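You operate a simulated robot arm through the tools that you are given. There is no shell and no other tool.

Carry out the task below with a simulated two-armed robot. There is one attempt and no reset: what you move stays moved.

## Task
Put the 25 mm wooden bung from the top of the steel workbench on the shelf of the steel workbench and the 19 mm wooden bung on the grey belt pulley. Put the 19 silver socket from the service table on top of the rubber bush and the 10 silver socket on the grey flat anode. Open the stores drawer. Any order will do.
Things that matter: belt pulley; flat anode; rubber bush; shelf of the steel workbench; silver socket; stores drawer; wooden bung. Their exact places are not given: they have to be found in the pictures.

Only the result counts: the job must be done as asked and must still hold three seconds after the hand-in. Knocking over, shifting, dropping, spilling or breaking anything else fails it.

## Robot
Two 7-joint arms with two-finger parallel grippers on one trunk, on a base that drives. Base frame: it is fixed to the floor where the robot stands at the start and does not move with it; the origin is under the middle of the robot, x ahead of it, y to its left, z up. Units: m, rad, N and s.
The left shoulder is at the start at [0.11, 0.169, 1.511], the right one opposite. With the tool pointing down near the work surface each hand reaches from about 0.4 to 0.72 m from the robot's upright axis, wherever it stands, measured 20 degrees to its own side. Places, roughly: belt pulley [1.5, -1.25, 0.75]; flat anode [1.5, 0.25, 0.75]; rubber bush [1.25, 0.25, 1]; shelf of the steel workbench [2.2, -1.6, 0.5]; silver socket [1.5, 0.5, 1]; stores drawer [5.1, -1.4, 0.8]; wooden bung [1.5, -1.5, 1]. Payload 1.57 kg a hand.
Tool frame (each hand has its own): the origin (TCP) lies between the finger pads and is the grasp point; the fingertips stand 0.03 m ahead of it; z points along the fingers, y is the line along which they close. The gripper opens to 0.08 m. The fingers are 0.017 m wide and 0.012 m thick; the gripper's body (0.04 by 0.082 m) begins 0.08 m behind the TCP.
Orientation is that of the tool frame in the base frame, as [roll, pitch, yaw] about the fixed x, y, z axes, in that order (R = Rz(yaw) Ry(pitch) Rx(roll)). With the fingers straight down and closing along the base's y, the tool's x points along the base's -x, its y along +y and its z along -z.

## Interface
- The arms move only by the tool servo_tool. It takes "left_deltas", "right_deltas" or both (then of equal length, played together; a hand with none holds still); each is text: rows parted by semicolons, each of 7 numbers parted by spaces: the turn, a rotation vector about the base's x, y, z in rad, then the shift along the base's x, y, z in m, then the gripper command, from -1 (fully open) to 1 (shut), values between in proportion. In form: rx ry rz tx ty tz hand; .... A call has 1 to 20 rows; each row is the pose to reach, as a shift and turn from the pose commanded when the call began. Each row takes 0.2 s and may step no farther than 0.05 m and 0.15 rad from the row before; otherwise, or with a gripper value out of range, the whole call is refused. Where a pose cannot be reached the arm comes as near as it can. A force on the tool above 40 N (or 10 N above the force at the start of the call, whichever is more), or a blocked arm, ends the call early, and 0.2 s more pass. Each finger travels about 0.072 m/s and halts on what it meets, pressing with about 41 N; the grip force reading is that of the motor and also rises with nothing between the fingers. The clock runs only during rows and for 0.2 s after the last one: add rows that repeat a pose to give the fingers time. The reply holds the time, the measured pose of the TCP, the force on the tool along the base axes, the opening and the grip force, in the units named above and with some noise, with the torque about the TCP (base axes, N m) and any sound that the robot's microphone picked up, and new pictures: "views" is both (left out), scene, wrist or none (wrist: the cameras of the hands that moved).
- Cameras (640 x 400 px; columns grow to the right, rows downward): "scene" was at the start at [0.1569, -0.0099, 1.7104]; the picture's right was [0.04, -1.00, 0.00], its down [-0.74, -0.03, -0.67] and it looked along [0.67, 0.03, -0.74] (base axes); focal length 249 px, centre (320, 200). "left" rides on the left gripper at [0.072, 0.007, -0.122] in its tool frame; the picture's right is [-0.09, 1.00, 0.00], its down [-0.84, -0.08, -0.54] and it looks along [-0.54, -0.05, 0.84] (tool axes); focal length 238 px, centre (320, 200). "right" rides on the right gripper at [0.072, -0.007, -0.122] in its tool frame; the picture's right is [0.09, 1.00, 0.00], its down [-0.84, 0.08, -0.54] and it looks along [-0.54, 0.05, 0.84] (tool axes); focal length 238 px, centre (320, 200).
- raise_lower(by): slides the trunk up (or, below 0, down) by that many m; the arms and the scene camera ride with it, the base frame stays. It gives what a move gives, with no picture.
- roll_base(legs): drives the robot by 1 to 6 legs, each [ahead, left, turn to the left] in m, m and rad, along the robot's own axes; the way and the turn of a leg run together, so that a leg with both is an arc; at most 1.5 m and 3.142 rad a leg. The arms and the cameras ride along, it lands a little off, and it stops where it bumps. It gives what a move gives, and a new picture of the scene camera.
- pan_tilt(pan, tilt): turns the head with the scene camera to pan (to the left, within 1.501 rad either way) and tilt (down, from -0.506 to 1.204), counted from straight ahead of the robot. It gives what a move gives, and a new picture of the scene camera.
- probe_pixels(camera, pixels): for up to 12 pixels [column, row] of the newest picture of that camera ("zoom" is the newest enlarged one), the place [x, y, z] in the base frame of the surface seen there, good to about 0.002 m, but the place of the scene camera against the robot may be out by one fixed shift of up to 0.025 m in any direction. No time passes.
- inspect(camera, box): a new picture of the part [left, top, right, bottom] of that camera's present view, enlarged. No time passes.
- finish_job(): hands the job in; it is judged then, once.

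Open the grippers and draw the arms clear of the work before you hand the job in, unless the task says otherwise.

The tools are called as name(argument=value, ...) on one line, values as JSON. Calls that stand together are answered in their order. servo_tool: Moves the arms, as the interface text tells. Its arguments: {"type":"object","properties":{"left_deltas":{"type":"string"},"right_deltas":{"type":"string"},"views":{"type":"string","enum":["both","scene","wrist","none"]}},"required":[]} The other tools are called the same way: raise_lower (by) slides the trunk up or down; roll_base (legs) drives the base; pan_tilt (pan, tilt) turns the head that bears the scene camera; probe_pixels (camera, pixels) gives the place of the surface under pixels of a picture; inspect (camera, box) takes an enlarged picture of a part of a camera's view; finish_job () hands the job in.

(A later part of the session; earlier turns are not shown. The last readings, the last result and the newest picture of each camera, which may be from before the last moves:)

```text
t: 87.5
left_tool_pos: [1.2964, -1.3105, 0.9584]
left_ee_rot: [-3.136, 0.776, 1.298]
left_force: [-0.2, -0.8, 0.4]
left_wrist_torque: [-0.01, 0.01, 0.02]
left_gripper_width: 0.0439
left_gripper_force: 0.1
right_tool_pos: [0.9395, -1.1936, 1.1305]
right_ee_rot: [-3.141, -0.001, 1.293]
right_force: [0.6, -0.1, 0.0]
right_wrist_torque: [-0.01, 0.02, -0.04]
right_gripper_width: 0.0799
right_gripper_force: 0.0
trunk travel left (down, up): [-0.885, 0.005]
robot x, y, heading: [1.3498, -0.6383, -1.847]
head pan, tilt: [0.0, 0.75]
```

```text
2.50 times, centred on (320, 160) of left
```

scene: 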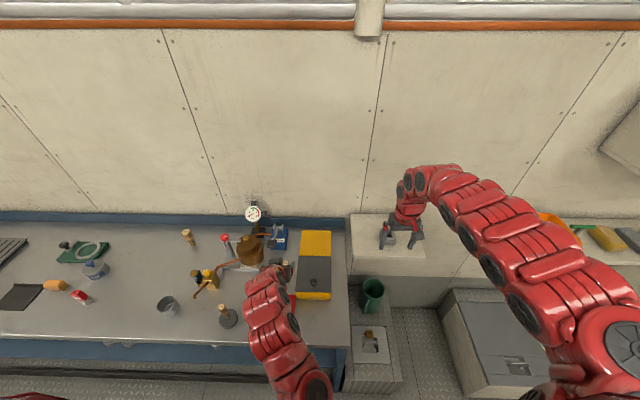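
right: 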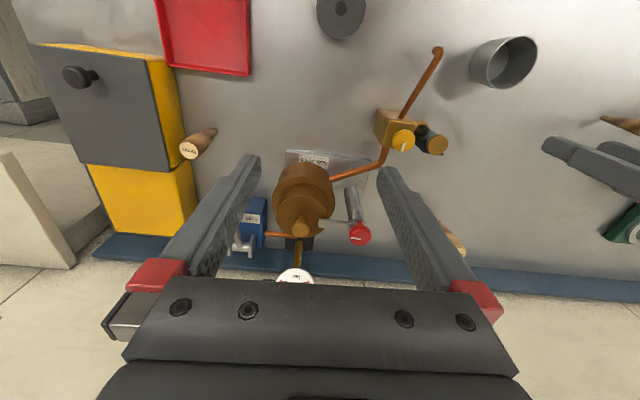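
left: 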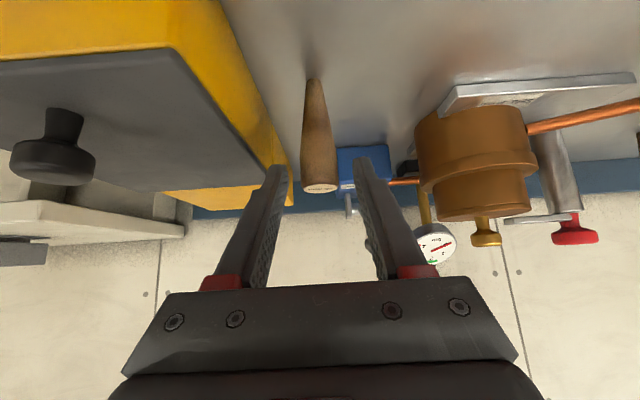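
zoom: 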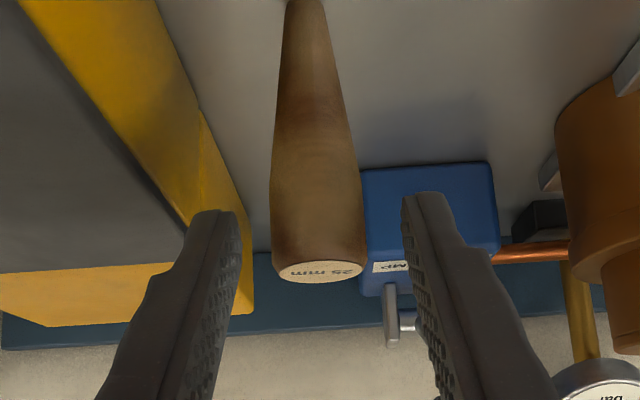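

Continue the last 3 cm of approach to the bung axis.

servo_tool(left_deltas="0 0 0 -0.0045 -0.014 -0.017 -0.1;0 0 0 -0.0085 -0.0283 -0.0325 -0.1;0 0 0 -0.0085 -0.0283 -0.0325 -0.1", views="wrist")

inspect(camera="left", box=[240, 80, 400, 240])

```text
t: 88.2
left_tool_pos: [1.2852, -1.3398, 0.9252]
left_ee_rot: [-3.136, 0.779, 1.297]
left_force: [0.7, 0.2, 0.2]
left_wrist_torque: [0.01, 0.01, -0.02]
left_gripper_width: 0.0438
left_gripper_force: 0.1
right_tool_pos: [0.9401, -1.1944, 1.1305]
right_ee_rot: [3.141, -0.002, 1.293]
right_force: [0.0, -0.7, -0.1]
right_wrist_torque: [-0.01, 0.0, -0.01]
right_gripper_width: 0.0802
right_gripper_force: 0.0
trunk travel left (down, up): [-0.885, 0.005]
robot x, y, heading: [1.3506, -0.6414, -1.843]
head pan, tilt: [0.0, 0.75]
```

left: 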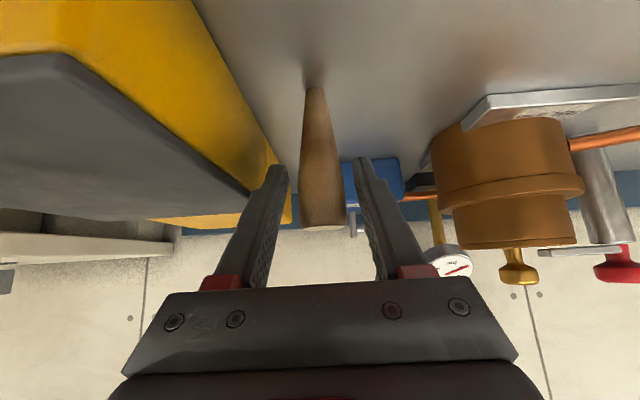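

```text
2.50 times, centred on (320, 160) of left
```

zoom: 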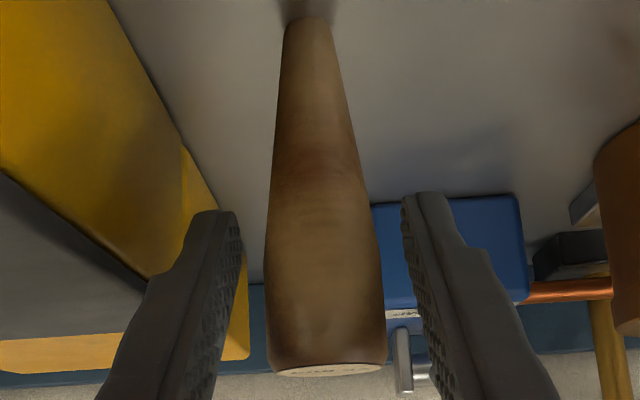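

Bung centred between fingers. Close.

servo_tool(left_deltas="0 0 0 0.001 0.0 0 0.2;0 0 0 0.001 0 0 0.6;0 0 0 0.001 0 0 1;0 0 0 0.001 0 0 1", views="wrist")

inspect(camera="left", box=[240, 80, 400, 240])

```text
t: 89.2
left_tool_pos: [1.2884, -1.3401, 0.9244]
left_ee_rot: [-3.135, 0.777, 1.297]
left_force: [-0.2, 0.4, -0.1]
left_wrist_torque: [0.03, 0.0, 0.02]
left_gripper_width: 0.0265
left_gripper_force: 37.5
right_tool_pos: [0.9403, -1.1959, 1.1306]
right_ee_rot: [-3.141, -0.001, 1.294]
right_force: [0.0, -0.2, 0.1]
right_wrist_torque: [0.0, -0.01, -0.01]
right_gripper_width: 0.0803
right_gripper_force: 0.1
trunk travel left (down, up): [-0.885, 0.005]
robot x, y, heading: [1.3453, -0.6425, -1.849]
head pan, tilt: [0.0, 0.75]
```

left: 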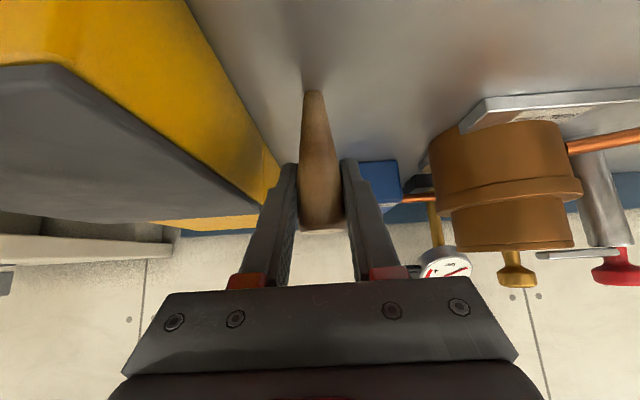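

```text
2.50 times, centred on (320, 160) of left
```

zoom: 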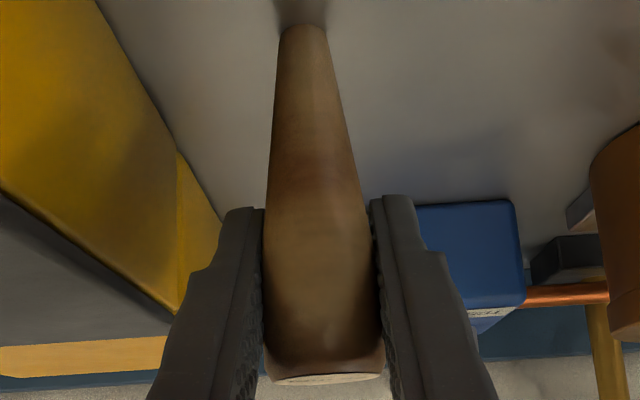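

Gripped (26.5 mm). Lift 0.12 straight up and verify the bung hangs upright.

servo_tool(left_deltas="0 0 0 0 0 0.03 1;0 0 0 0 0 0.06 1;0 0 0 0 0 0.09 1;0 0 0 0 0 0.12 1;0 0 0 0 0 0.12 1", views="both")

```text
t: 90.5
left_tool_pos: [1.2916, -1.3424, 1.0435]
left_ee_rot: [-3.136, 0.775, 1.298]
left_force: [0.0, 0.9, -0.1]
left_wrist_torque: [0.01, 0.02, 0.0]
left_gripper_width: 0.0262
left_gripper_force: 37.6
right_tool_pos: [0.9397, -1.1958, 1.1298]
right_ee_rot: [-3.141, 0.001, 1.293]
right_force: [-0.7, -0.2, 0.0]
right_wrist_torque: [-0.01, 0.0, -0.02]
right_gripper_width: 0.0801
right_gripper_force: 0.0
trunk travel left (down, up): [-0.885, 0.005]
robot x, y, heading: [1.3481, -0.6433, -1.844]
head pan, tilt: [0.0, 0.75]
```

scene: 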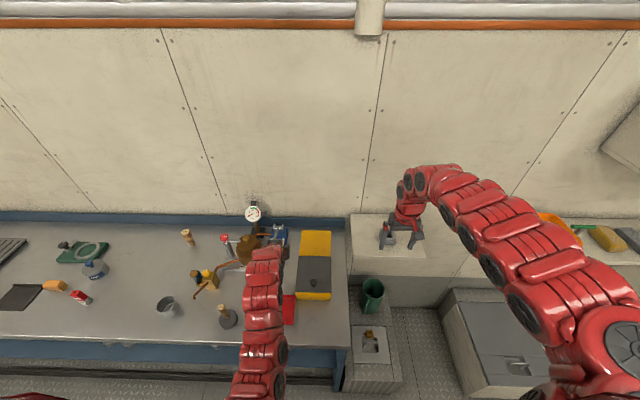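
left: 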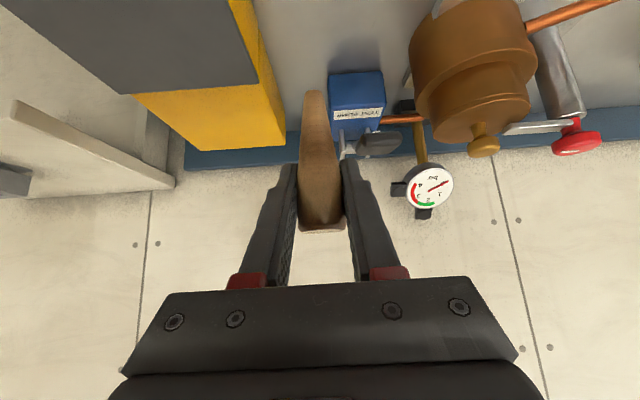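

Lifted. Back off 0.33 from the bench.

roll_base(legs=[[-0.33, 0, 0]])

servo_tool(right_deltas="0 0 0 -0.04 0.01 0 -1;0 0 0 -0.08 0.02 0 -1;0 0 0 -0.12 0.035 0 -1;0 0 0 -0.155 0.065 0 -1;0 0 0 -0.185 0.1 0 -1;0 0 0 -0.205 0.14 0 -1;0 0 0 -0.215 0.185 0 -1", views="scene")

```text
t: 92.6
left_tool_pos: [1.3756, -1.0278, 1.0419]
left_ee_rot: [-3.137, 0.776, 1.291]
left_force: [0.1, 0.0, 0.3]
left_wrist_torque: [0.0, 0.01, -0.01]
left_gripper_width: 0.0263
left_gripper_force: 37.3
right_tool_pos: [1.0252, -0.8778, 1.1296]
right_ee_rot: [-3.141, -0.002, 1.286]
right_force: [0.4, -0.8, -0.2]
right_wrist_torque: [0.03, 0.0, 0.02]
right_gripper_width: 0.0801
right_gripper_force: 0.1
trunk travel left (down, up): [-0.885, 0.005]
robot x, y, heading: [1.4357, -0.3279, -1.855]
head pan, tilt: [0.0, 0.75]
```

scene: 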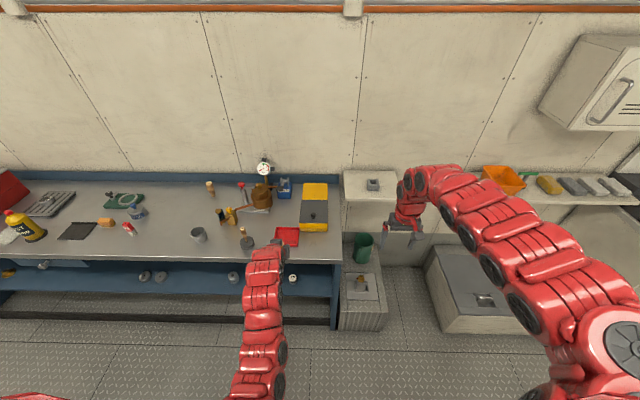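

```text
t: 94.2
left_tool_pos: [1.3774, -1.0256, 1.0442]
left_ee_rot: [-3.137, 0.779, 1.29]
left_force: [0.0, 0.8, -0.2]
left_wrist_torque: [0.0, -0.05, 0.03]
left_gripper_width: 0.0262
left_gripper_force: 36.9
right_tool_pos: [0.8116, -0.6934, 1.1271]
right_ee_rot: [3.141, 0.0, 1.289]
right_force: [1.6, 0.5, 0.7]
right_wrist_torque: [-0.02, 0.0, 0.0]
right_gripper_width: 0.0799
right_gripper_force: 0.0
trunk travel left (down, up): [-0.885, 0.005]
robot x, y, heading: [1.4358, -0.3222, -1.851]
head pan, tilt: [0.0, 0.75]
```

scene: 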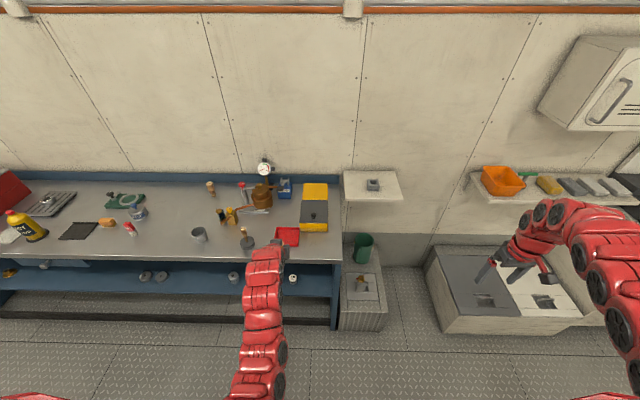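

Bring the right hand back another 0.15 so it stays clear, and probe shelf items.

servo_tool(right_deltas="0 0 0 0.01 0.045 0 -1;0 0 0 0.02 0.09 0 -1;0 0 0 0.03 0.135 0 -1;0 0 0 0.04 0.15 0 -1", views="scene")

inspect(camera="scene", box=[0, 230, 340, 330])

probe_pixels(camera="scene", pixels=[[145, 273], [161, 275], [234, 275], [292, 278], [190, 280], [200, 268], [200, 289], [40, 265], [195, 300], [110, 280], [332, 300], [250, 285]])

```text
t: 95.2
left_tool_pos: [1.3784, -1.027, 1.0445]
left_ee_rot: [-3.138, 0.776, 1.292]
left_force: [-0.6, 0.0, 0.3]
left_wrist_torque: [-0.02, 0.0, 0.0]
left_gripper_width: 0.0261
left_gripper_force: 37.2
right_tool_pos: [0.7595, -0.5848, 1.1066]
right_ee_rot: [3.139, -0.003, 1.286]
right_force: [-0.4, 0.5, 0.0]
right_wrist_torque: [0.0, -0.02, 0.03]
right_gripper_width: 0.0802
right_gripper_force: 0.1
right hand out of reach, approached as far as the arm can: row 1, 2, 3, 4
trunk travel left (down, up): [-0.885, 0.005]
robot x, y, heading: [1.4393, -0.3276, -1.851]
head pan, tilt: [0.0, 0.75]
```

scene: 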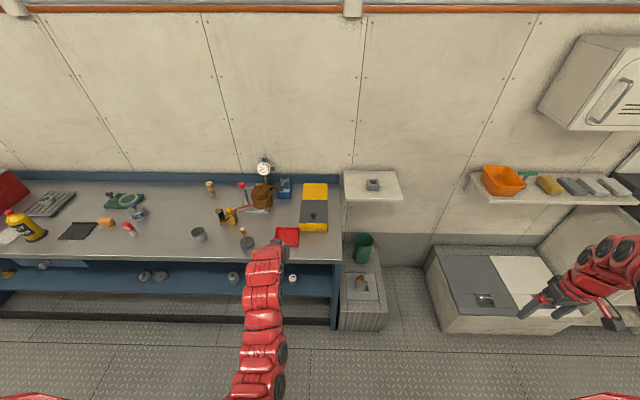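

```text
1.88 times, centred on (170, 280) of scene
```

zoom: 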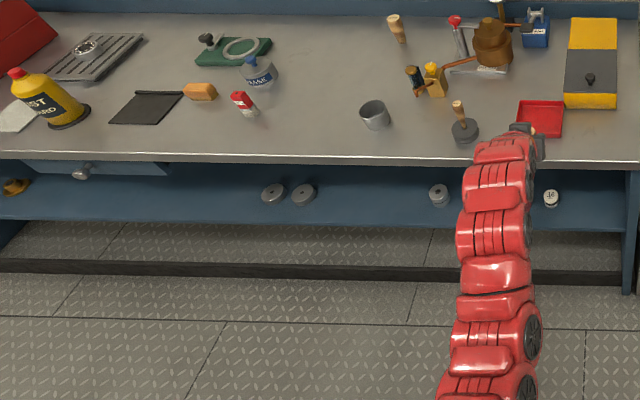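

```text
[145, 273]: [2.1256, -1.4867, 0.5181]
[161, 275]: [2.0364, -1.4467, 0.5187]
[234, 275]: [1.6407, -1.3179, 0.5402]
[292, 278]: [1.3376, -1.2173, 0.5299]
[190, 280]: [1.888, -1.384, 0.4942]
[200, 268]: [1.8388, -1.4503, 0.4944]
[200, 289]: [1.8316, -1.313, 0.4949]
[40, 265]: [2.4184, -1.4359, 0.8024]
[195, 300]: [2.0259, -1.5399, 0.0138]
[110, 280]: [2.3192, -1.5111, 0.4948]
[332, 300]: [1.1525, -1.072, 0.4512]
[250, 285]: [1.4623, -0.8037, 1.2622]
```

The shelf is free around (1.83,-1.36). Drive left 0.53 to line up, then lower the trunk.

roll_base(legs=[[0, 0.53, 0]])

raise_lower(by=-0.3)

pan_tilt(pan=0.15, tilt=0.6)

```text
t: 98.3
left_tool_pos: [1.8855, -1.172, 1.0443]
left_ee_rot: [-3.136, 0.776, 1.296]
left_force: [-0.1, 0.0, -0.1]
left_wrist_torque: [0.0, -0.01, -0.02]
left_gripper_width: 0.0261
left_gripper_force: 37.2
right_tool_pos: [1.2649, -0.7344, 1.1074]
right_ee_rot: [3.141, -0.003, 1.291]
right_force: [-0.3, -0.1, 0.0]
right_wrist_torque: [-0.01, -0.03, 0.05]
right_gripper_width: 0.0801
right_gripper_force: 0.2
trunk travel left (down, up): [-0.885, 0.005]
robot x, y, heading: [1.9437, -0.4761, -1.852]
head pan, tilt: [0.0, 0.75]
```

scene: 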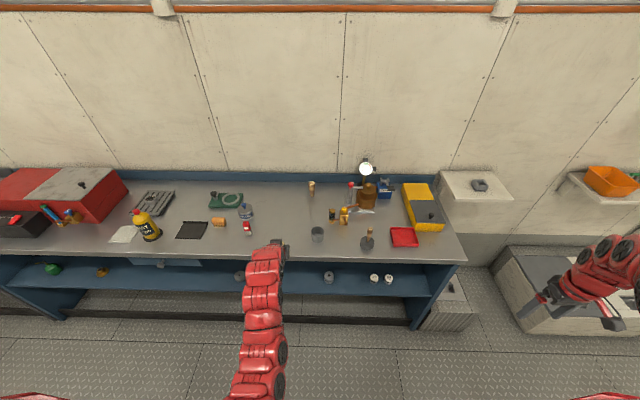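

```text
t: 101.3
left_tool_pos: [1.8868, -1.172, 0.7425]
left_ee_rot: [-3.135, 0.776, 1.297]
left_force: [0.0, 0.2, -0.9]
left_wrist_torque: [0.02, 0.01, 0.02]
left_gripper_width: 0.0259
left_gripper_force: 36.8
right_tool_pos: [1.2659, -0.7343, 0.8076]
right_ee_rot: [3.141, -0.003, 1.293]
right_force: [-0.2, 0.9, 0.7]
right_wrist_torque: [0.03, 0.0, 0.04]
right_gripper_width: 0.0801
right_gripper_force: 0.2
trunk travel left (down, up): [-0.585, 0.305]
robot x, y, heading: [1.9486, -0.4759, -1.85]
head pan, tilt: [0.0, 0.75]
```

```text
t: 102.0
left_tool_pos: [1.8858, -1.1727, 0.7433]
left_ee_rot: [-3.135, 0.775, 1.294]
left_force: [-0.1, -0.1, -0.2]
left_wrist_torque: [-0.02, 0.02, -0.02]
left_gripper_width: 0.0262
left_gripper_force: 37.3
right_tool_pos: [1.2648, -0.7348, 0.8073]
right_ee_rot: [3.14, -0.003, 1.29]
right_force: [0.1, -0.8, 0.5]
right_wrist_torque: [-0.03, 0.01, 0.0]
right_gripper_width: 0.0802
right_gripper_force: 0.2
trunk travel left (down, up): [-0.585, 0.305]
robot x, y, heading: [1.9461, -0.4777, -1.854]
head pan, tilt: [0.15, 0.6]
```

scene: 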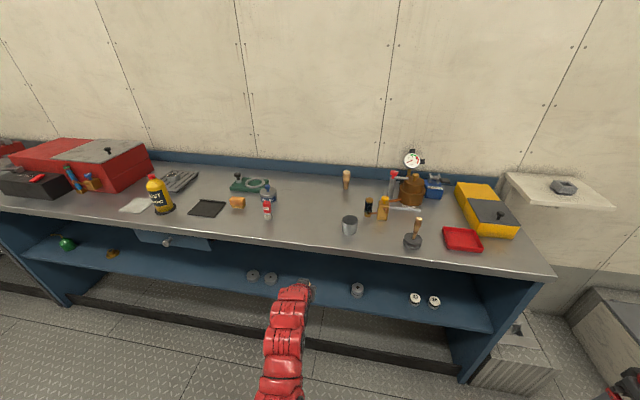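

Bay and shelf visible, 19 bung stands on the pulley (413,230). Lower another 0.165 and view from the wrist.

raise_lower(by=-0.165)

servo_tool(left_deltas="0 0 0 0 0 0 1", views="both")

```text
t: 103.9
left_tool_pos: [1.8864, -1.1723, 0.5783]
left_ee_rot: [-3.135, 0.775, 1.298]
left_force: [0.7, 0.9, -0.2]
left_wrist_torque: [0.01, 0.03, 0.01]
left_gripper_width: 0.026
left_gripper_force: 37.3
right_tool_pos: [1.2659, -0.7346, 0.6416]
right_ee_rot: [3.139, -0.002, 1.29]
right_force: [-0.2, 0.3, -0.3]
right_wrist_torque: [0.03, -0.04, -0.01]
right_gripper_width: 0.0798
right_gripper_force: 0.1
trunk travel left (down, up): [-0.42, 0.47]
robot x, y, heading: [1.9412, -0.4722, -1.848]
head pan, tilt: [0.15, 0.6]
```

```text
t: 104.3
left_tool_pos: [1.8848, -1.172, 0.5792]
left_ee_rot: [-3.136, 0.777, 1.298]
left_force: [0.2, -0.1, -0.2]
left_wrist_torque: [0.01, -0.02, 0.0]
left_gripper_width: 0.026
left_gripper_force: 37.0
right_tool_pos: [1.2655, -0.7336, 0.6426]
right_ee_rot: [3.138, -0.003, 1.291]
right_force: [0.1, -0.4, 0.0]
right_wrist_torque: [-0.01, 0.02, 0.0]
right_gripper_width: 0.08
right_gripper_force: 0.1
trunk travel left (down, up): [-0.42, 0.47]
robot x, y, heading: [1.9437, -0.4765, -1.843]
head pan, tilt: [0.15, 0.6]
```

scene: 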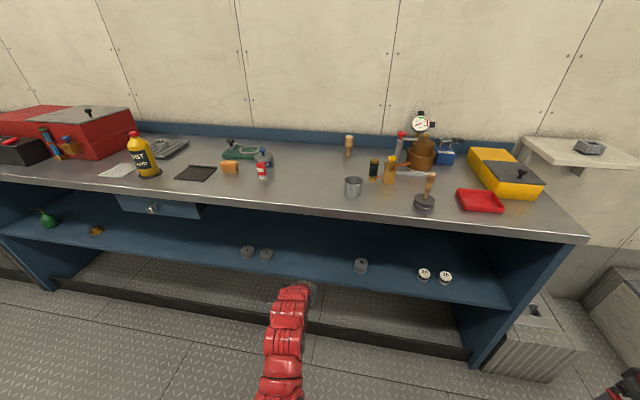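
left: 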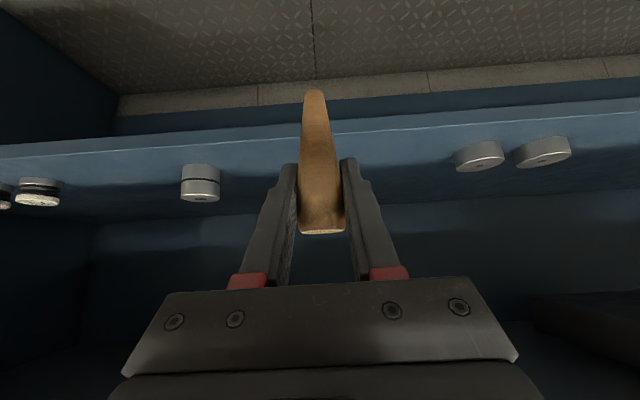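

Probe shelf edge and surface from the wrist picture.

probe_pixels(camera="left", pixels=[[400, 121], [400, 127], [400, 150], [400, 180], [260, 138], [260, 160], [260, 190], [480, 150], [200, 190], [420, 205], [240, 215], [250, 129]])

inspect(camera="left", box=[160, 60, 480, 260])

```text
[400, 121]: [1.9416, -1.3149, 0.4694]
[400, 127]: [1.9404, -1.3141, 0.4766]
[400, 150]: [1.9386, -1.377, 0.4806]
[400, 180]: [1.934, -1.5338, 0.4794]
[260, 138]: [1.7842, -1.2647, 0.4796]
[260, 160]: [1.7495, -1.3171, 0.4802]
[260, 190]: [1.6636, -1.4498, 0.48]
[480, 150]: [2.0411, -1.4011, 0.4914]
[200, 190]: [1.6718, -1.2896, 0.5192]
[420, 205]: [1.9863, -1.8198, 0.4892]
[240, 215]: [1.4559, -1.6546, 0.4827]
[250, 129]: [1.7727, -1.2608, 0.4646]
```

```text
2.00 times, centred on (320, 160) of left
```

zoom: 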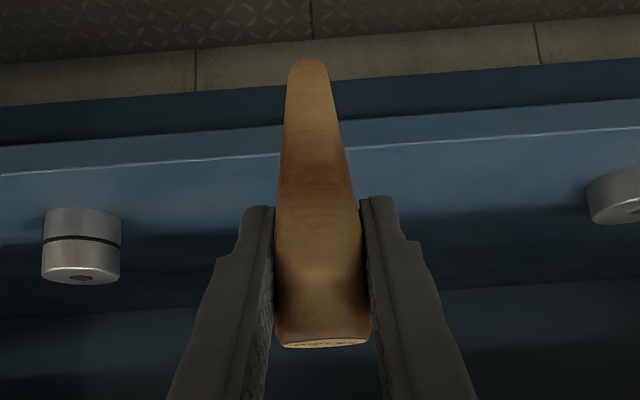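

Shelf top z=0.480, front edge at v≈-0.680. Drive ahead 0.165 so the bung is ~5 cm inside the shelf (foot 3.4 cm above).

roll_base(legs=[[0.165, 0, 0]])

servo_tool(left_deltas="0 0 0 0 0 0 1", views="wrist")

```text
t: 105.7
left_tool_pos: [1.8444, -1.3316, 0.5777]
left_ee_rot: [-3.136, 0.776, 1.301]
left_force: [0.8, 0.2, -1.1]
left_wrist_torque: [-0.01, -0.01, -0.01]
left_gripper_width: 0.0263
left_gripper_force: 37.2
right_tool_pos: [1.2219, -0.8959, 0.6422]
right_ee_rot: [3.139, -0.004, 1.297]
right_force: [-0.6, -0.8, -0.7]
right_wrist_torque: [0.06, -0.02, -0.01]
right_gripper_width: 0.0801
right_gripper_force: 0.2
trunk travel left (down, up): [-0.42, 0.47]
robot x, y, heading: [1.9013, -0.6324, -1.847]
head pan, tilt: [0.15, 0.6]
```

scene: 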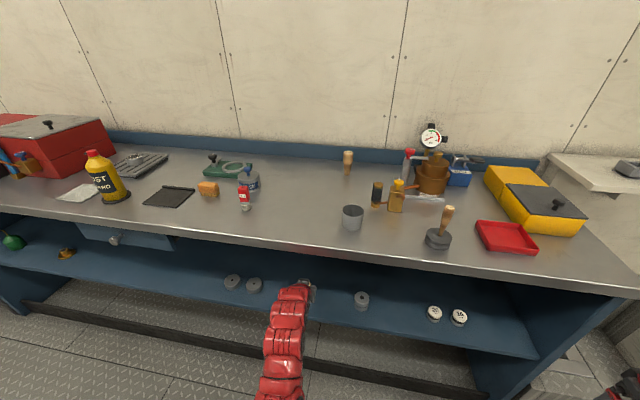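

```text
t: 106.1
left_tool_pos: [1.8431, -1.3308, 0.578]
left_ee_rot: [-3.135, 0.777, 1.302]
left_force: [-0.6, 0.2, -1.0]
left_wrist_torque: [-0.01, 0.0, -0.01]
left_gripper_width: 0.0259
left_gripper_force: 36.9
right_tool_pos: [1.2215, -0.8949, 0.6418]
right_ee_rot: [3.139, -0.003, 1.296]
right_force: [-0.5, 1.0, 0.8]
right_wrist_torque: [0.01, -0.01, 0.03]
right_gripper_width: 0.08
right_gripper_force: 0.1
trunk travel left (down, up): [-0.42, 0.47]
robot x, y, heading: [1.901, -0.6318, -1.844]
head pan, tilt: [0.15, 0.6]
```

left: 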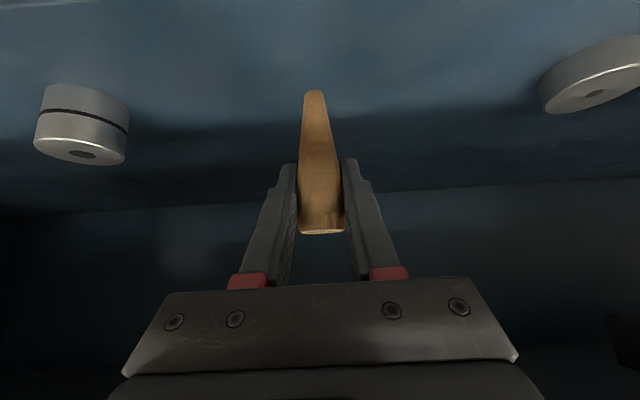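

Well inside the shelf and clear of the neighbours. Lower 0.031, then feel for contact.

servo_tool(left_deltas="0 0 0 0 0 -0.015 1;0 0 0 0 0 -0.027 1;0 0 0 0 0 -0.031 1;0 0 0 0 0 -0.031 1", views="wrist")

inspect(camera="left", box=[260, 70, 380, 250])

```text
t: 107.1
left_tool_pos: [1.8445, -1.3286, 0.5477]
left_ee_rot: [-3.137, 0.776, 1.301]
left_force: [-0.2, 0.0, 0.4]
left_wrist_torque: [0.0, -0.02, -0.01]
left_gripper_width: 0.0261
left_gripper_force: 37.0
right_tool_pos: [1.2228, -0.8954, 0.6415]
right_ee_rot: [3.139, -0.002, 1.294]
right_force: [0.3, 0.6, 1.5]
right_wrist_torque: [0.01, 0.02, 0.02]
right_gripper_width: 0.0801
right_gripper_force: 0.0
trunk travel left (down, up): [-0.42, 0.47]
robot x, y, heading: [1.9046, -0.6297, -1.846]
head pan, tilt: [0.15, 0.6]
```

left: 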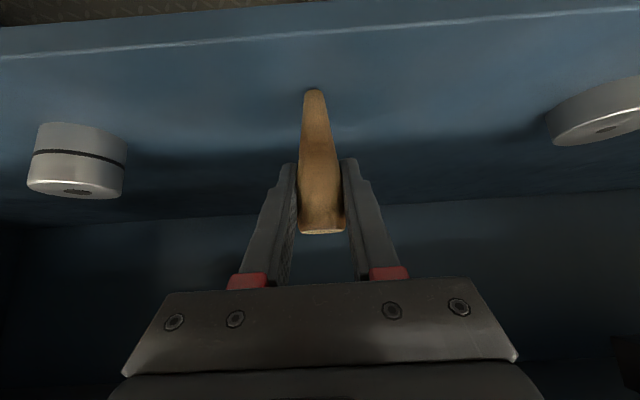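

```text
2.22 times, centred on (320, 160) of left
```

zoom: 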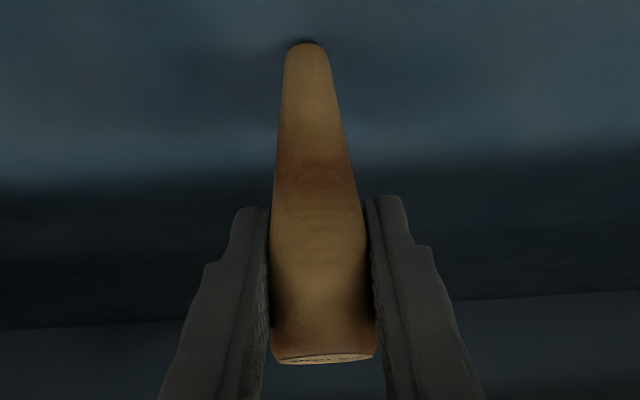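

About 2–3 mm left. Lower in 1 mm steps and check force.

servo_tool(left_deltas="0 0 0 0 0 -0.001 1;0 0 0 0 0 -0.002 1;0 0 0 0 0 -0.002 1", views="none")

```text
t: 107.9
left_tool_pos: [1.8444, -1.331, 0.5452]
left_ee_rot: [-3.136, 0.777, 1.301]
left_force: [0.2, 0.5, 0.7]
left_wrist_torque: [0.0, -0.02, -0.05]
left_gripper_width: 0.026
left_gripper_force: 37.4
right_tool_pos: [1.2226, -0.8964, 0.6432]
right_ee_rot: [3.14, -0.003, 1.297]
right_force: [-0.2, -0.3, -0.2]
right_wrist_torque: [0.02, -0.02, -0.04]
right_gripper_width: 0.0802
right_gripper_force: 0.0
trunk travel left (down, up): [-0.42, 0.47]
robot x, y, heading: [1.9014, -0.6307, -1.844]
head pan, tilt: [0.15, 0.6]
```

No contact yet; another 1 mm.

servo_tool(left_deltas="0 0 0 0 0 -0.0007 1;0 0 0 0 0 -0.0012 1;0 0 0 0 0 -0.0012 1", views="none")

```text
t: 108.7
left_tool_pos: [1.8449, -1.33, 0.5433]
left_ee_rot: [-3.136, 0.777, 1.303]
left_force: [0.1, 0.1, -0.3]
left_wrist_torque: [0.02, 0.0, 0.02]
left_gripper_width: 0.0258
left_gripper_force: 37.1
right_tool_pos: [1.2213, -0.8955, 0.6421]
right_ee_rot: [3.139, -0.005, 1.297]
right_force: [0.3, -0.1, -0.3]
right_wrist_torque: [0.0, 0.02, -0.02]
right_gripper_width: 0.0801
right_gripper_force: 0.0
trunk travel left (down, up): [-0.42, 0.47]
robot x, y, heading: [1.8993, -0.6343, -1.842]
head pan, tilt: [0.15, 0.6]
```

Still no contact; grip width crept down slightly. Look at foot height with a picture.

servo_tool(left_deltas="0 0 0 0 0 0 1", views="wrist")

inspect(camera="left", box=[290, 70, 350, 130])

probe_pixels(camera="zoom", pixels=[[265, 130], [265, 136], [265, 150], [265, 180], [265, 110], [265, 230], [200, 180], [340, 180]])

```text
t: 109.1
left_tool_pos: [1.8441, -1.3303, 0.5436]
left_ee_rot: [-3.136, 0.777, 1.303]
left_force: [-0.5, -0.5, -0.7]
left_wrist_torque: [-0.01, 0.01, 0.01]
left_gripper_width: 0.0259
left_gripper_force: 37.7
right_tool_pos: [1.2229, -0.8949, 0.6429]
right_ee_rot: [3.141, -0.003, 1.298]
right_force: [0.6, -0.4, -0.5]
right_wrist_torque: [0.01, 0.01, 0.01]
right_gripper_width: 0.0796
right_gripper_force: 0.0
trunk travel left (down, up): [-0.42, 0.47]
robot x, y, heading: [1.8949, -0.6299, -1.844]
head pan, tilt: [0.15, 0.6]
```

left: 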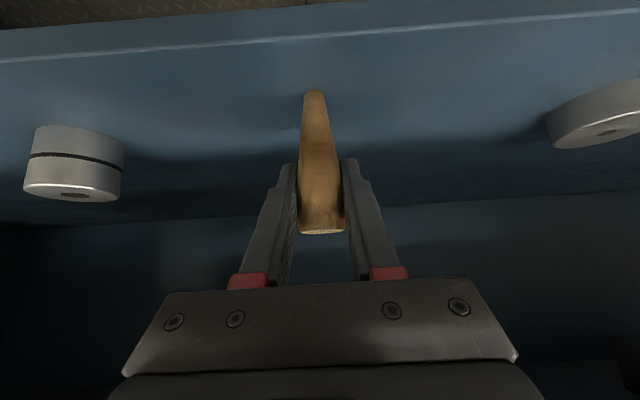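

```text
6.67 times, centred on (320, 100) of left
```

zoom: 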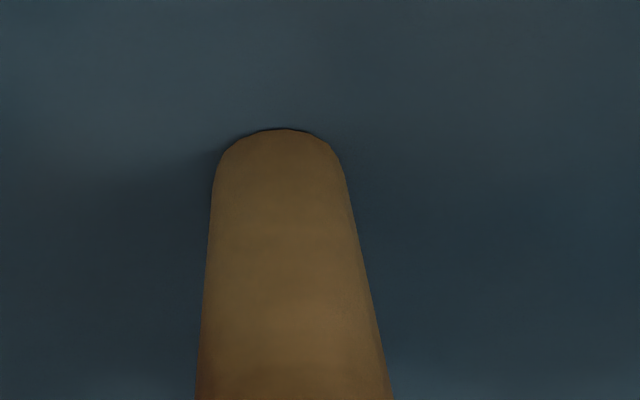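

```text
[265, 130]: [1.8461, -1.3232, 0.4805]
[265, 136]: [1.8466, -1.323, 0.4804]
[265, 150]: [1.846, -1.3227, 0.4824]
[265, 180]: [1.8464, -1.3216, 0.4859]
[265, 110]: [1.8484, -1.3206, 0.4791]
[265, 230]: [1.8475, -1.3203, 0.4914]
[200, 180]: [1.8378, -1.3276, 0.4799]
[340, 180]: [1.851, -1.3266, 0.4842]
```

The foot is at shelf level with a contact shadow (<1 mm). Lower 0.7 mm more and release gradually.

servo_tool(left_deltas="0 0 0 0 0 -0.0007 1;0 0 0 0 0 -0.0007 1", views="none")

```text
t: 109.7
left_tool_pos: [1.8437, -1.3308, 0.5445]
left_ee_rot: [-3.135, 0.777, 1.303]
left_force: [-0.2, -0.5, 0.8]
left_wrist_torque: [-0.01, -0.01, 0.0]
left_gripper_width: 0.0263
left_gripper_force: 37.2
right_tool_pos: [1.2228, -0.896, 0.6414]
right_ee_rot: [3.138, -0.003, 1.297]
right_force: [0.2, -0.1, -0.6]
right_wrist_torque: [0.03, -0.03, -0.01]
right_gripper_width: 0.0801
right_gripper_force: 0.0
trunk travel left (down, up): [-0.42, 0.47]
robot x, y, heading: [1.9022, -0.6296, -1.849]
head pan, tilt: [0.15, 0.6]
```

servo_tool(left_deltas="0 0 0 0 0 -0.0008 1;0 0 0 0 0 -0.0008 1", views="none")

```text
t: 110.3
left_tool_pos: [1.845, -1.3303, 0.5444]
left_ee_rot: [-3.136, 0.779, 1.301]
left_force: [-0.3, -0.1, 7.6]
left_wrist_torque: [0.04, -0.02, 0.0]
left_gripper_width: 0.0261
left_gripper_force: 37.3
right_tool_pos: [1.2228, -0.8946, 0.6427]
right_ee_rot: [3.14, -0.002, 1.297]
right_force: [-1.0, 0.2, -1.0]
right_wrist_torque: [0.0, -0.02, 0.02]
right_gripper_width: 0.0799
right_gripper_force: 0.1
trunk travel left (down, up): [-0.42, 0.47]
robot x, y, heading: [1.8974, -0.6286, -1.844]
head pan, tilt: [0.15, 0.6]
```

Contact at 7.6 N. Relax slightly (0.5 mm up) and open gradually.

servo_tool(left_deltas="0 0 0 0 0 0.0005 0.5;0 0 0 0 0 0.0005 0.35;0 0 0 0 0 0.0005 0.3;0 0 0 0 0 0.0005 0.2;0 0 0 0 0 0.0005 0.0;0 0 0 0 0 0.0005 -0.3;0 0 0 0 0 0.0005 -0.3", views="wrist")

inspect(camera="left", box=[240, 60, 400, 260])

```text
t: 111.9
left_tool_pos: [1.8457, -1.3298, 0.5428]
left_ee_rot: [-3.137, 0.776, 1.303]
left_force: [0.4, -0.4, 0.4]
left_wrist_torque: [0.0, 0.0, 0.0]
left_gripper_width: 0.0519
left_gripper_force: 0.0
right_tool_pos: [1.2221, -0.8964, 0.6418]
right_ee_rot: [3.14, -0.003, 1.297]
right_force: [0.4, -0.3, -0.8]
right_wrist_torque: [-0.03, -0.01, 0.01]
right_gripper_width: 0.08
right_gripper_force: 0.0
trunk travel left (down, up): [-0.42, 0.47]
robot x, y, heading: [1.899, -0.6316, -1.848]
head pan, tilt: [0.15, 0.6]
```

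left: 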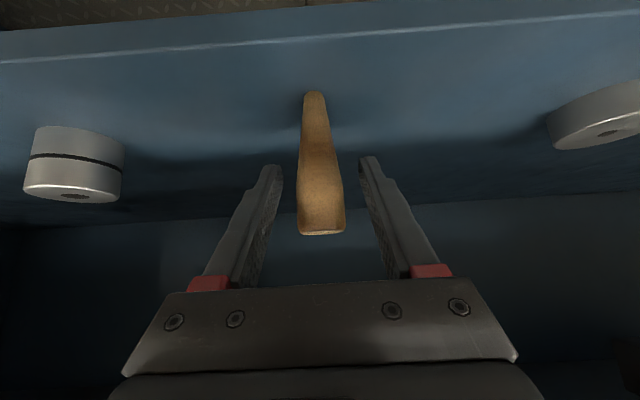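

```text
2.00 times, centred on (320, 160) of left
```

zoom: 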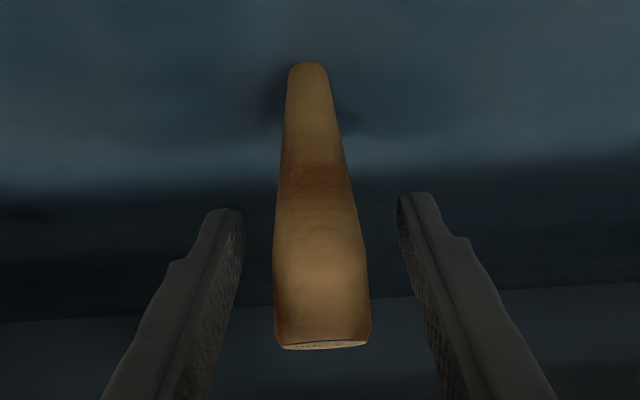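

The 25 bung stands on the shelf. Retreat along the tool axis with the arm, then back the base out.

servo_tool(left_deltas="0 0 0 0.007 0.025 0.02 -0.3;0 0 0 0.014 0.05 0.04 -0.3;0 0 0 0.0195 0.07 0.06 -0.3", views="wrist")

roll_base(legs=[[-0.2, 0, 0]])

inspect(camera="scene", box=[140, 180, 460, 340])

```text
t: 112.7
left_tool_pos: [1.8667, -1.2613, 0.6061]
left_ee_rot: [-3.137, 0.777, 1.302]
left_force: [-0.2, -0.4, -0.5]
left_wrist_torque: [-0.02, 0.0, 0.0]
left_gripper_width: 0.0523
left_gripper_force: 0.2
right_tool_pos: [1.223, -0.8966, 0.6417]
right_ee_rot: [3.139, -0.003, 1.298]
right_force: [-1.1, 0.3, 0.5]
right_wrist_torque: [0.01, -0.03, -0.01]
right_gripper_width: 0.0799
right_gripper_force: 0.0
trunk travel left (down, up): [-0.42, 0.47]
robot x, y, heading: [1.8969, -0.6304, -1.848]
head pan, tilt: [0.15, 0.6]
```

left: 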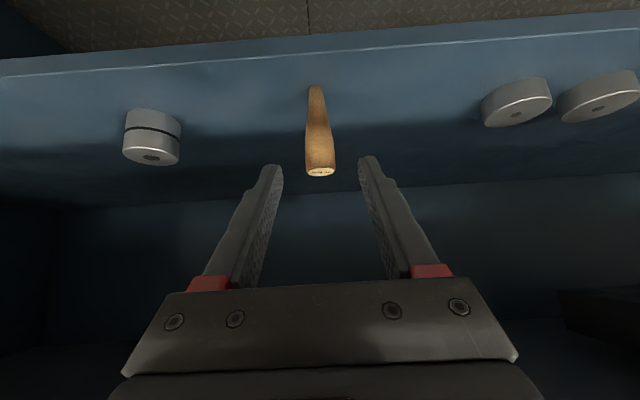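

```text
t: 114.3
left_tool_pos: [1.9204, -1.0674, 0.6049]
left_ee_rot: [-3.138, 0.78, 1.302]
left_force: [0.7, -0.3, -0.1]
left_wrist_torque: [0.05, 0.03, 0.0]
left_gripper_width: 0.0519
left_gripper_force: 0.1
right_tool_pos: [1.2766, -0.7021, 0.6429]
right_ee_rot: [3.141, 0.0, 1.298]
right_force: [0.0, 0.4, -0.4]
right_wrist_torque: [-0.01, 0.01, 0.03]
right_gripper_width: 0.08
right_gripper_force: 0.0
trunk travel left (down, up): [-0.42, 0.47]
robot x, y, heading: [1.9521, -0.4356, -1.841]
head pan, tilt: [0.15, 0.6]
```

scene: 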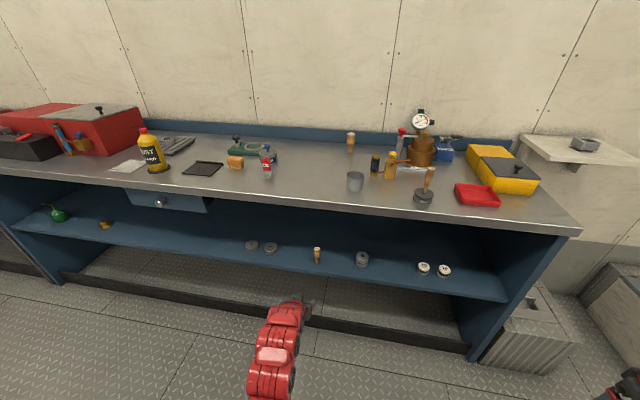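

```text
2.00 times, centred on (300, 260) of scene
```

zoom: 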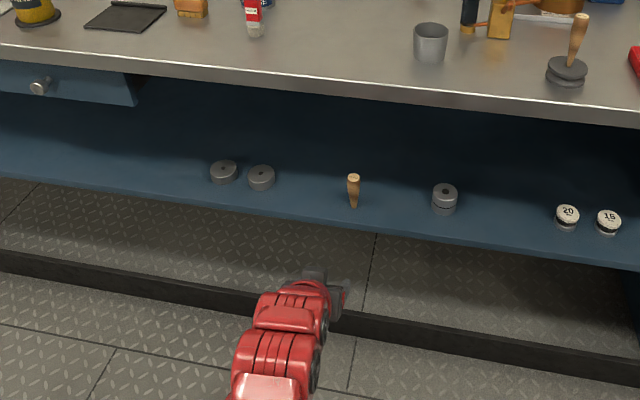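

Both bungs in place. Now raise the trunk, restore both arms to compact forward poses, and head to the drawer.

raise_lower(by=0.45)

servo_tool(left_deltas="0.13 -0.037 0 0 0 0 -0.3;0.26 -0.075 0 0 0 0 -0.3;0.39 -0.112 0 0 0 0 -0.3;0.52 -0.149 0 0 0 0 -0.3;0.65 -0.186 0 0 0 0 -0.3;0.755 -0.2165 0 0 0 0 -0.3;0.755 -0.2165 0 0 0 0 -0.3", right_deltas="0 0 0 0.03 -0.03 0 -1;0 0 0 0.06 -0.06 0 -1;0 0 0 0.10 -0.08 0 -1;0 0 0 0.14 -0.10 0 -1;0 0 0 0.18 -0.12 0 -1;0 0 0 0.22 -0.14 0 -1;0 0 0 0.26 -0.16 0 -1", views="scene")

```text
refused: 0.45 is not a number from -0.4 to 0.4
```

```text
t: 115.9
left_tool_pos: [1.9224, -1.0686, 0.6048]
left_ee_rot: [3.14, -0.009, 1.299]
left_force: [-0.6, 0.3, 0.1]
left_wrist_torque: [0.0, -0.01, -0.01]
left_gripper_width: 0.052
left_gripper_force: 0.1
right_tool_pos: [1.4957, -0.9391, 0.6121]
right_ee_rot: [3.14, -0.006, 1.297]
right_force: [0.0, 0.9, 0.6]
right_wrist_torque: [-0.01, -0.02, -0.01]
right_gripper_width: 0.0798
right_gripper_force: 0.0
right hand out of reach, approached as far as the arm can: row 1, 2, 3, 4, 5, 6, 7
trunk travel left (down, up): [-0.42, 0.47]
robot x, y, heading: [1.9558, -0.4367, -1.843]
head pan, tilt: [0.15, 0.6]
```

scene: 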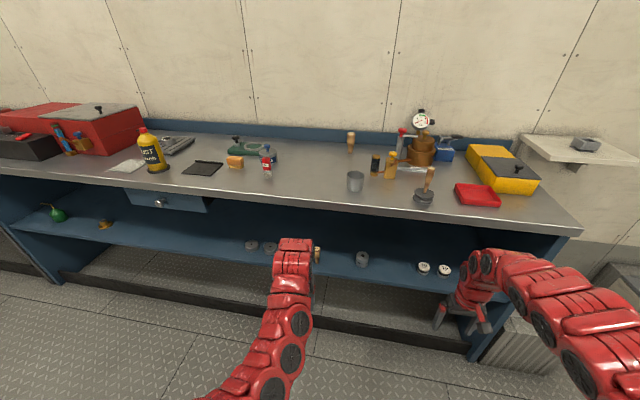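

The raise was limited to 0.4. Raise by 0.4 now (hands are clear of the bench edge).

raise_lower(by=0.4)

roll_base(legs=[[-0.13, 0, 0], [0, 0, 1.54]])

pan_tilt(pan=0.0, tilt=0.5)

```text
t: 119.7
left_tool_pos: [1.9202, -1.0684, 1.0038]
left_ee_rot: [3.138, -0.009, 1.299]
left_force: [-0.5, -0.9, -0.1]
left_wrist_torque: [0.0, -0.02, -0.01]
left_gripper_width: 0.052
left_gripper_force: 0.0
right_tool_pos: [1.493, -0.9383, 1.0106]
right_ee_rot: [3.139, -0.008, 1.298]
right_force: [0.6, 1.1, -0.4]
right_wrist_torque: [0.01, 0.03, -0.03]
right_gripper_width: 0.0801
right_gripper_force: 0.1
trunk travel left (down, up): [-0.82, 0.07]
robot x, y, heading: [1.9563, -0.4404, -1.84]
head pan, tilt: [0.15, 0.6]
```

```text
t: 124.8
left_tool_pos: [2.6199, -0.3512, 1.0034]
left_ee_rot: [3.14, -0.009, 2.86]
left_force: [0.0, 0.4, -0.3]
left_wrist_torque: [0.05, 0.01, -0.03]
left_gripper_width: 0.052
left_gripper_force: 0.0
right_tool_pos: [2.4852, -0.7761, 1.0121]
right_ee_rot: [3.139, -0.006, 2.856]
right_force: [-0.5, -0.5, -0.7]
right_wrist_torque: [0.01, 0.0, 0.01]
right_gripper_width: 0.0798
right_gripper_force: 0.0
trunk travel left (down, up): [-0.82, 0.07]
robot x, y, heading: [1.99, -0.3104, -0.283]
head pan, tilt: [0.15, 0.6]
```

scene: 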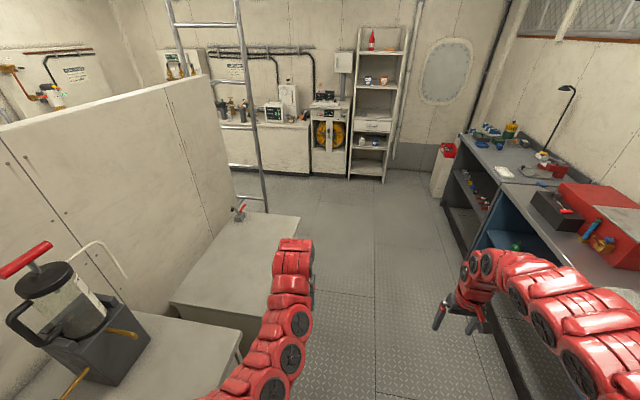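

```text
t: 125.5
left_tool_pos: [2.6213, -0.3512, 1.0058]
left_ee_rot: [3.141, -0.009, 2.858]
left_force: [-0.1, -0.9, 0.0]
left_wrist_torque: [0.0, 0.02, -0.01]
left_gripper_width: 0.0519
left_gripper_force: 0.0
right_tool_pos: [2.4854, -0.7776, 1.0113]
right_ee_rot: [3.138, -0.006, 2.856]
right_force: [-0.1, -0.4, -0.2]
right_wrist_torque: [0.0, 0.02, 0.04]
right_gripper_width: 0.0798
right_gripper_force: 0.0
trunk travel left (down, up): [-0.82, 0.07]
robot x, y, heading: [1.9925, -0.3117, -0.284]
head pan, tilt: [0.0, 0.499]
```

scene: 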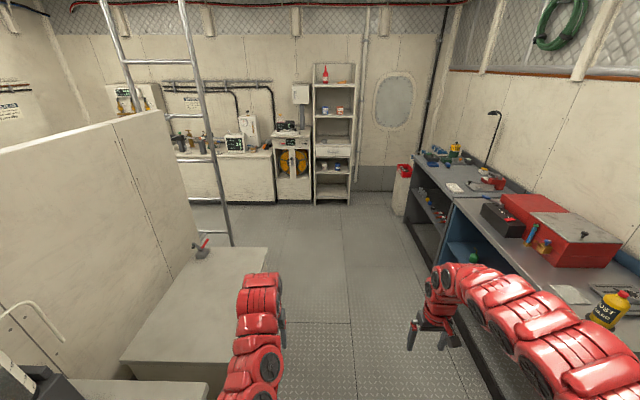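

The rack with a drawer is at (333,150). Enlarge and probe.

inspect(camera="scene", box=[290, 60, 380, 210])

probe_pixels(camera="scene", pixels=[[333, 150], [318, 151], [348, 151], [333, 146], [333, 155], [315, 180], [350, 180], [295, 175], [330, 175], [403, 185], [250, 185], [333, 205]])

```text
2.67 times, centred on (335, 135) of scene
```

zoom: 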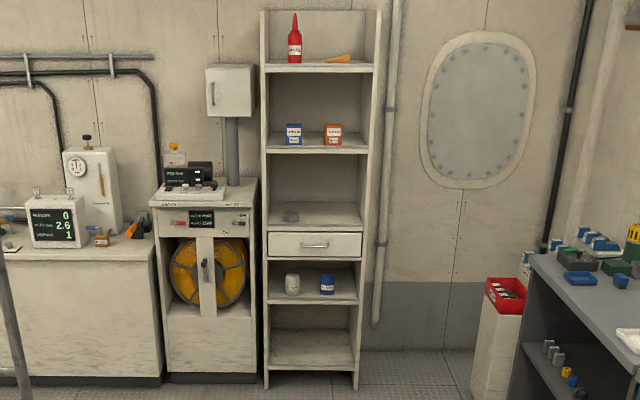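

```text
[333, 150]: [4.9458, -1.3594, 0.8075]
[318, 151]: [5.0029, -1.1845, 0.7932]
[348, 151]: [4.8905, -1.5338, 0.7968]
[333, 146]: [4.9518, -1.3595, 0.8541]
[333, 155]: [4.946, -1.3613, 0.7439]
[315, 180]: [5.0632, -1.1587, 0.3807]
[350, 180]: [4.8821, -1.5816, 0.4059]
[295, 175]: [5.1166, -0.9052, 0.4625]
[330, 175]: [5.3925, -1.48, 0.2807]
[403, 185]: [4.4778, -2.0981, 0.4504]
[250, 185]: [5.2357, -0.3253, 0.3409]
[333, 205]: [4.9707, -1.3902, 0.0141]
```

Drawer front centre ≈(4.947,-1.36,0.80), facing down the aisle. Shift right 0.27, correct heading, and drive down the aisle.

roll_base(legs=[[0, -0.27, 0], [0, 0, -0.025], [1.1, 0, 0], [1.0, 0, 0]])

inspect(camera="scene", box=[240, 100, 400, 300])

```text
t: 137.7
left_tool_pos: [4.5085, -1.3124, 1.0048]
left_ee_rot: [3.139, -0.009, 2.787]
left_force: [-0.7, 0.7, 0.3]
left_wrist_torque: [-0.02, 0.0, -0.01]
left_gripper_width: 0.0519
left_gripper_force: 0.0
right_tool_pos: [4.3438, -1.7282, 1.0111]
right_ee_rot: [3.138, -0.008, 2.787]
right_force: [-0.1, -0.3, -0.1]
right_wrist_torque: [-0.03, 0.0, -0.01]
right_gripper_width: 0.0801
right_gripper_force: 0.0
trunk travel left (down, up): [-0.82, 0.07]
robot x, y, heading: [3.8774, -1.2258, -0.354]
head pan, tilt: [0.0, 0.499]
```

scene: 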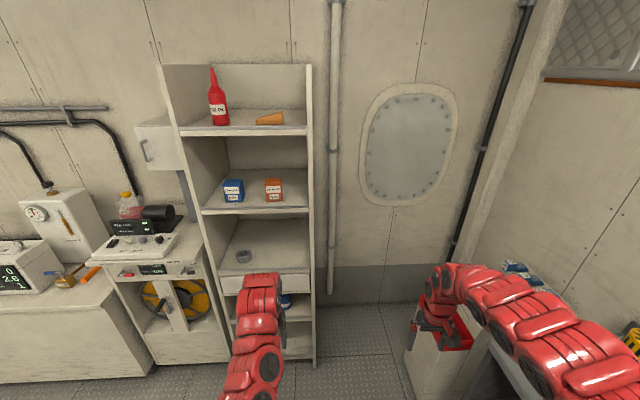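

```text
2.00 times, centred on (320, 200) of scene
```

zoom: 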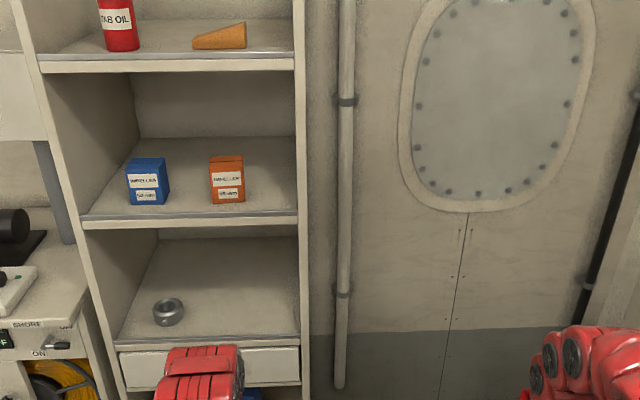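

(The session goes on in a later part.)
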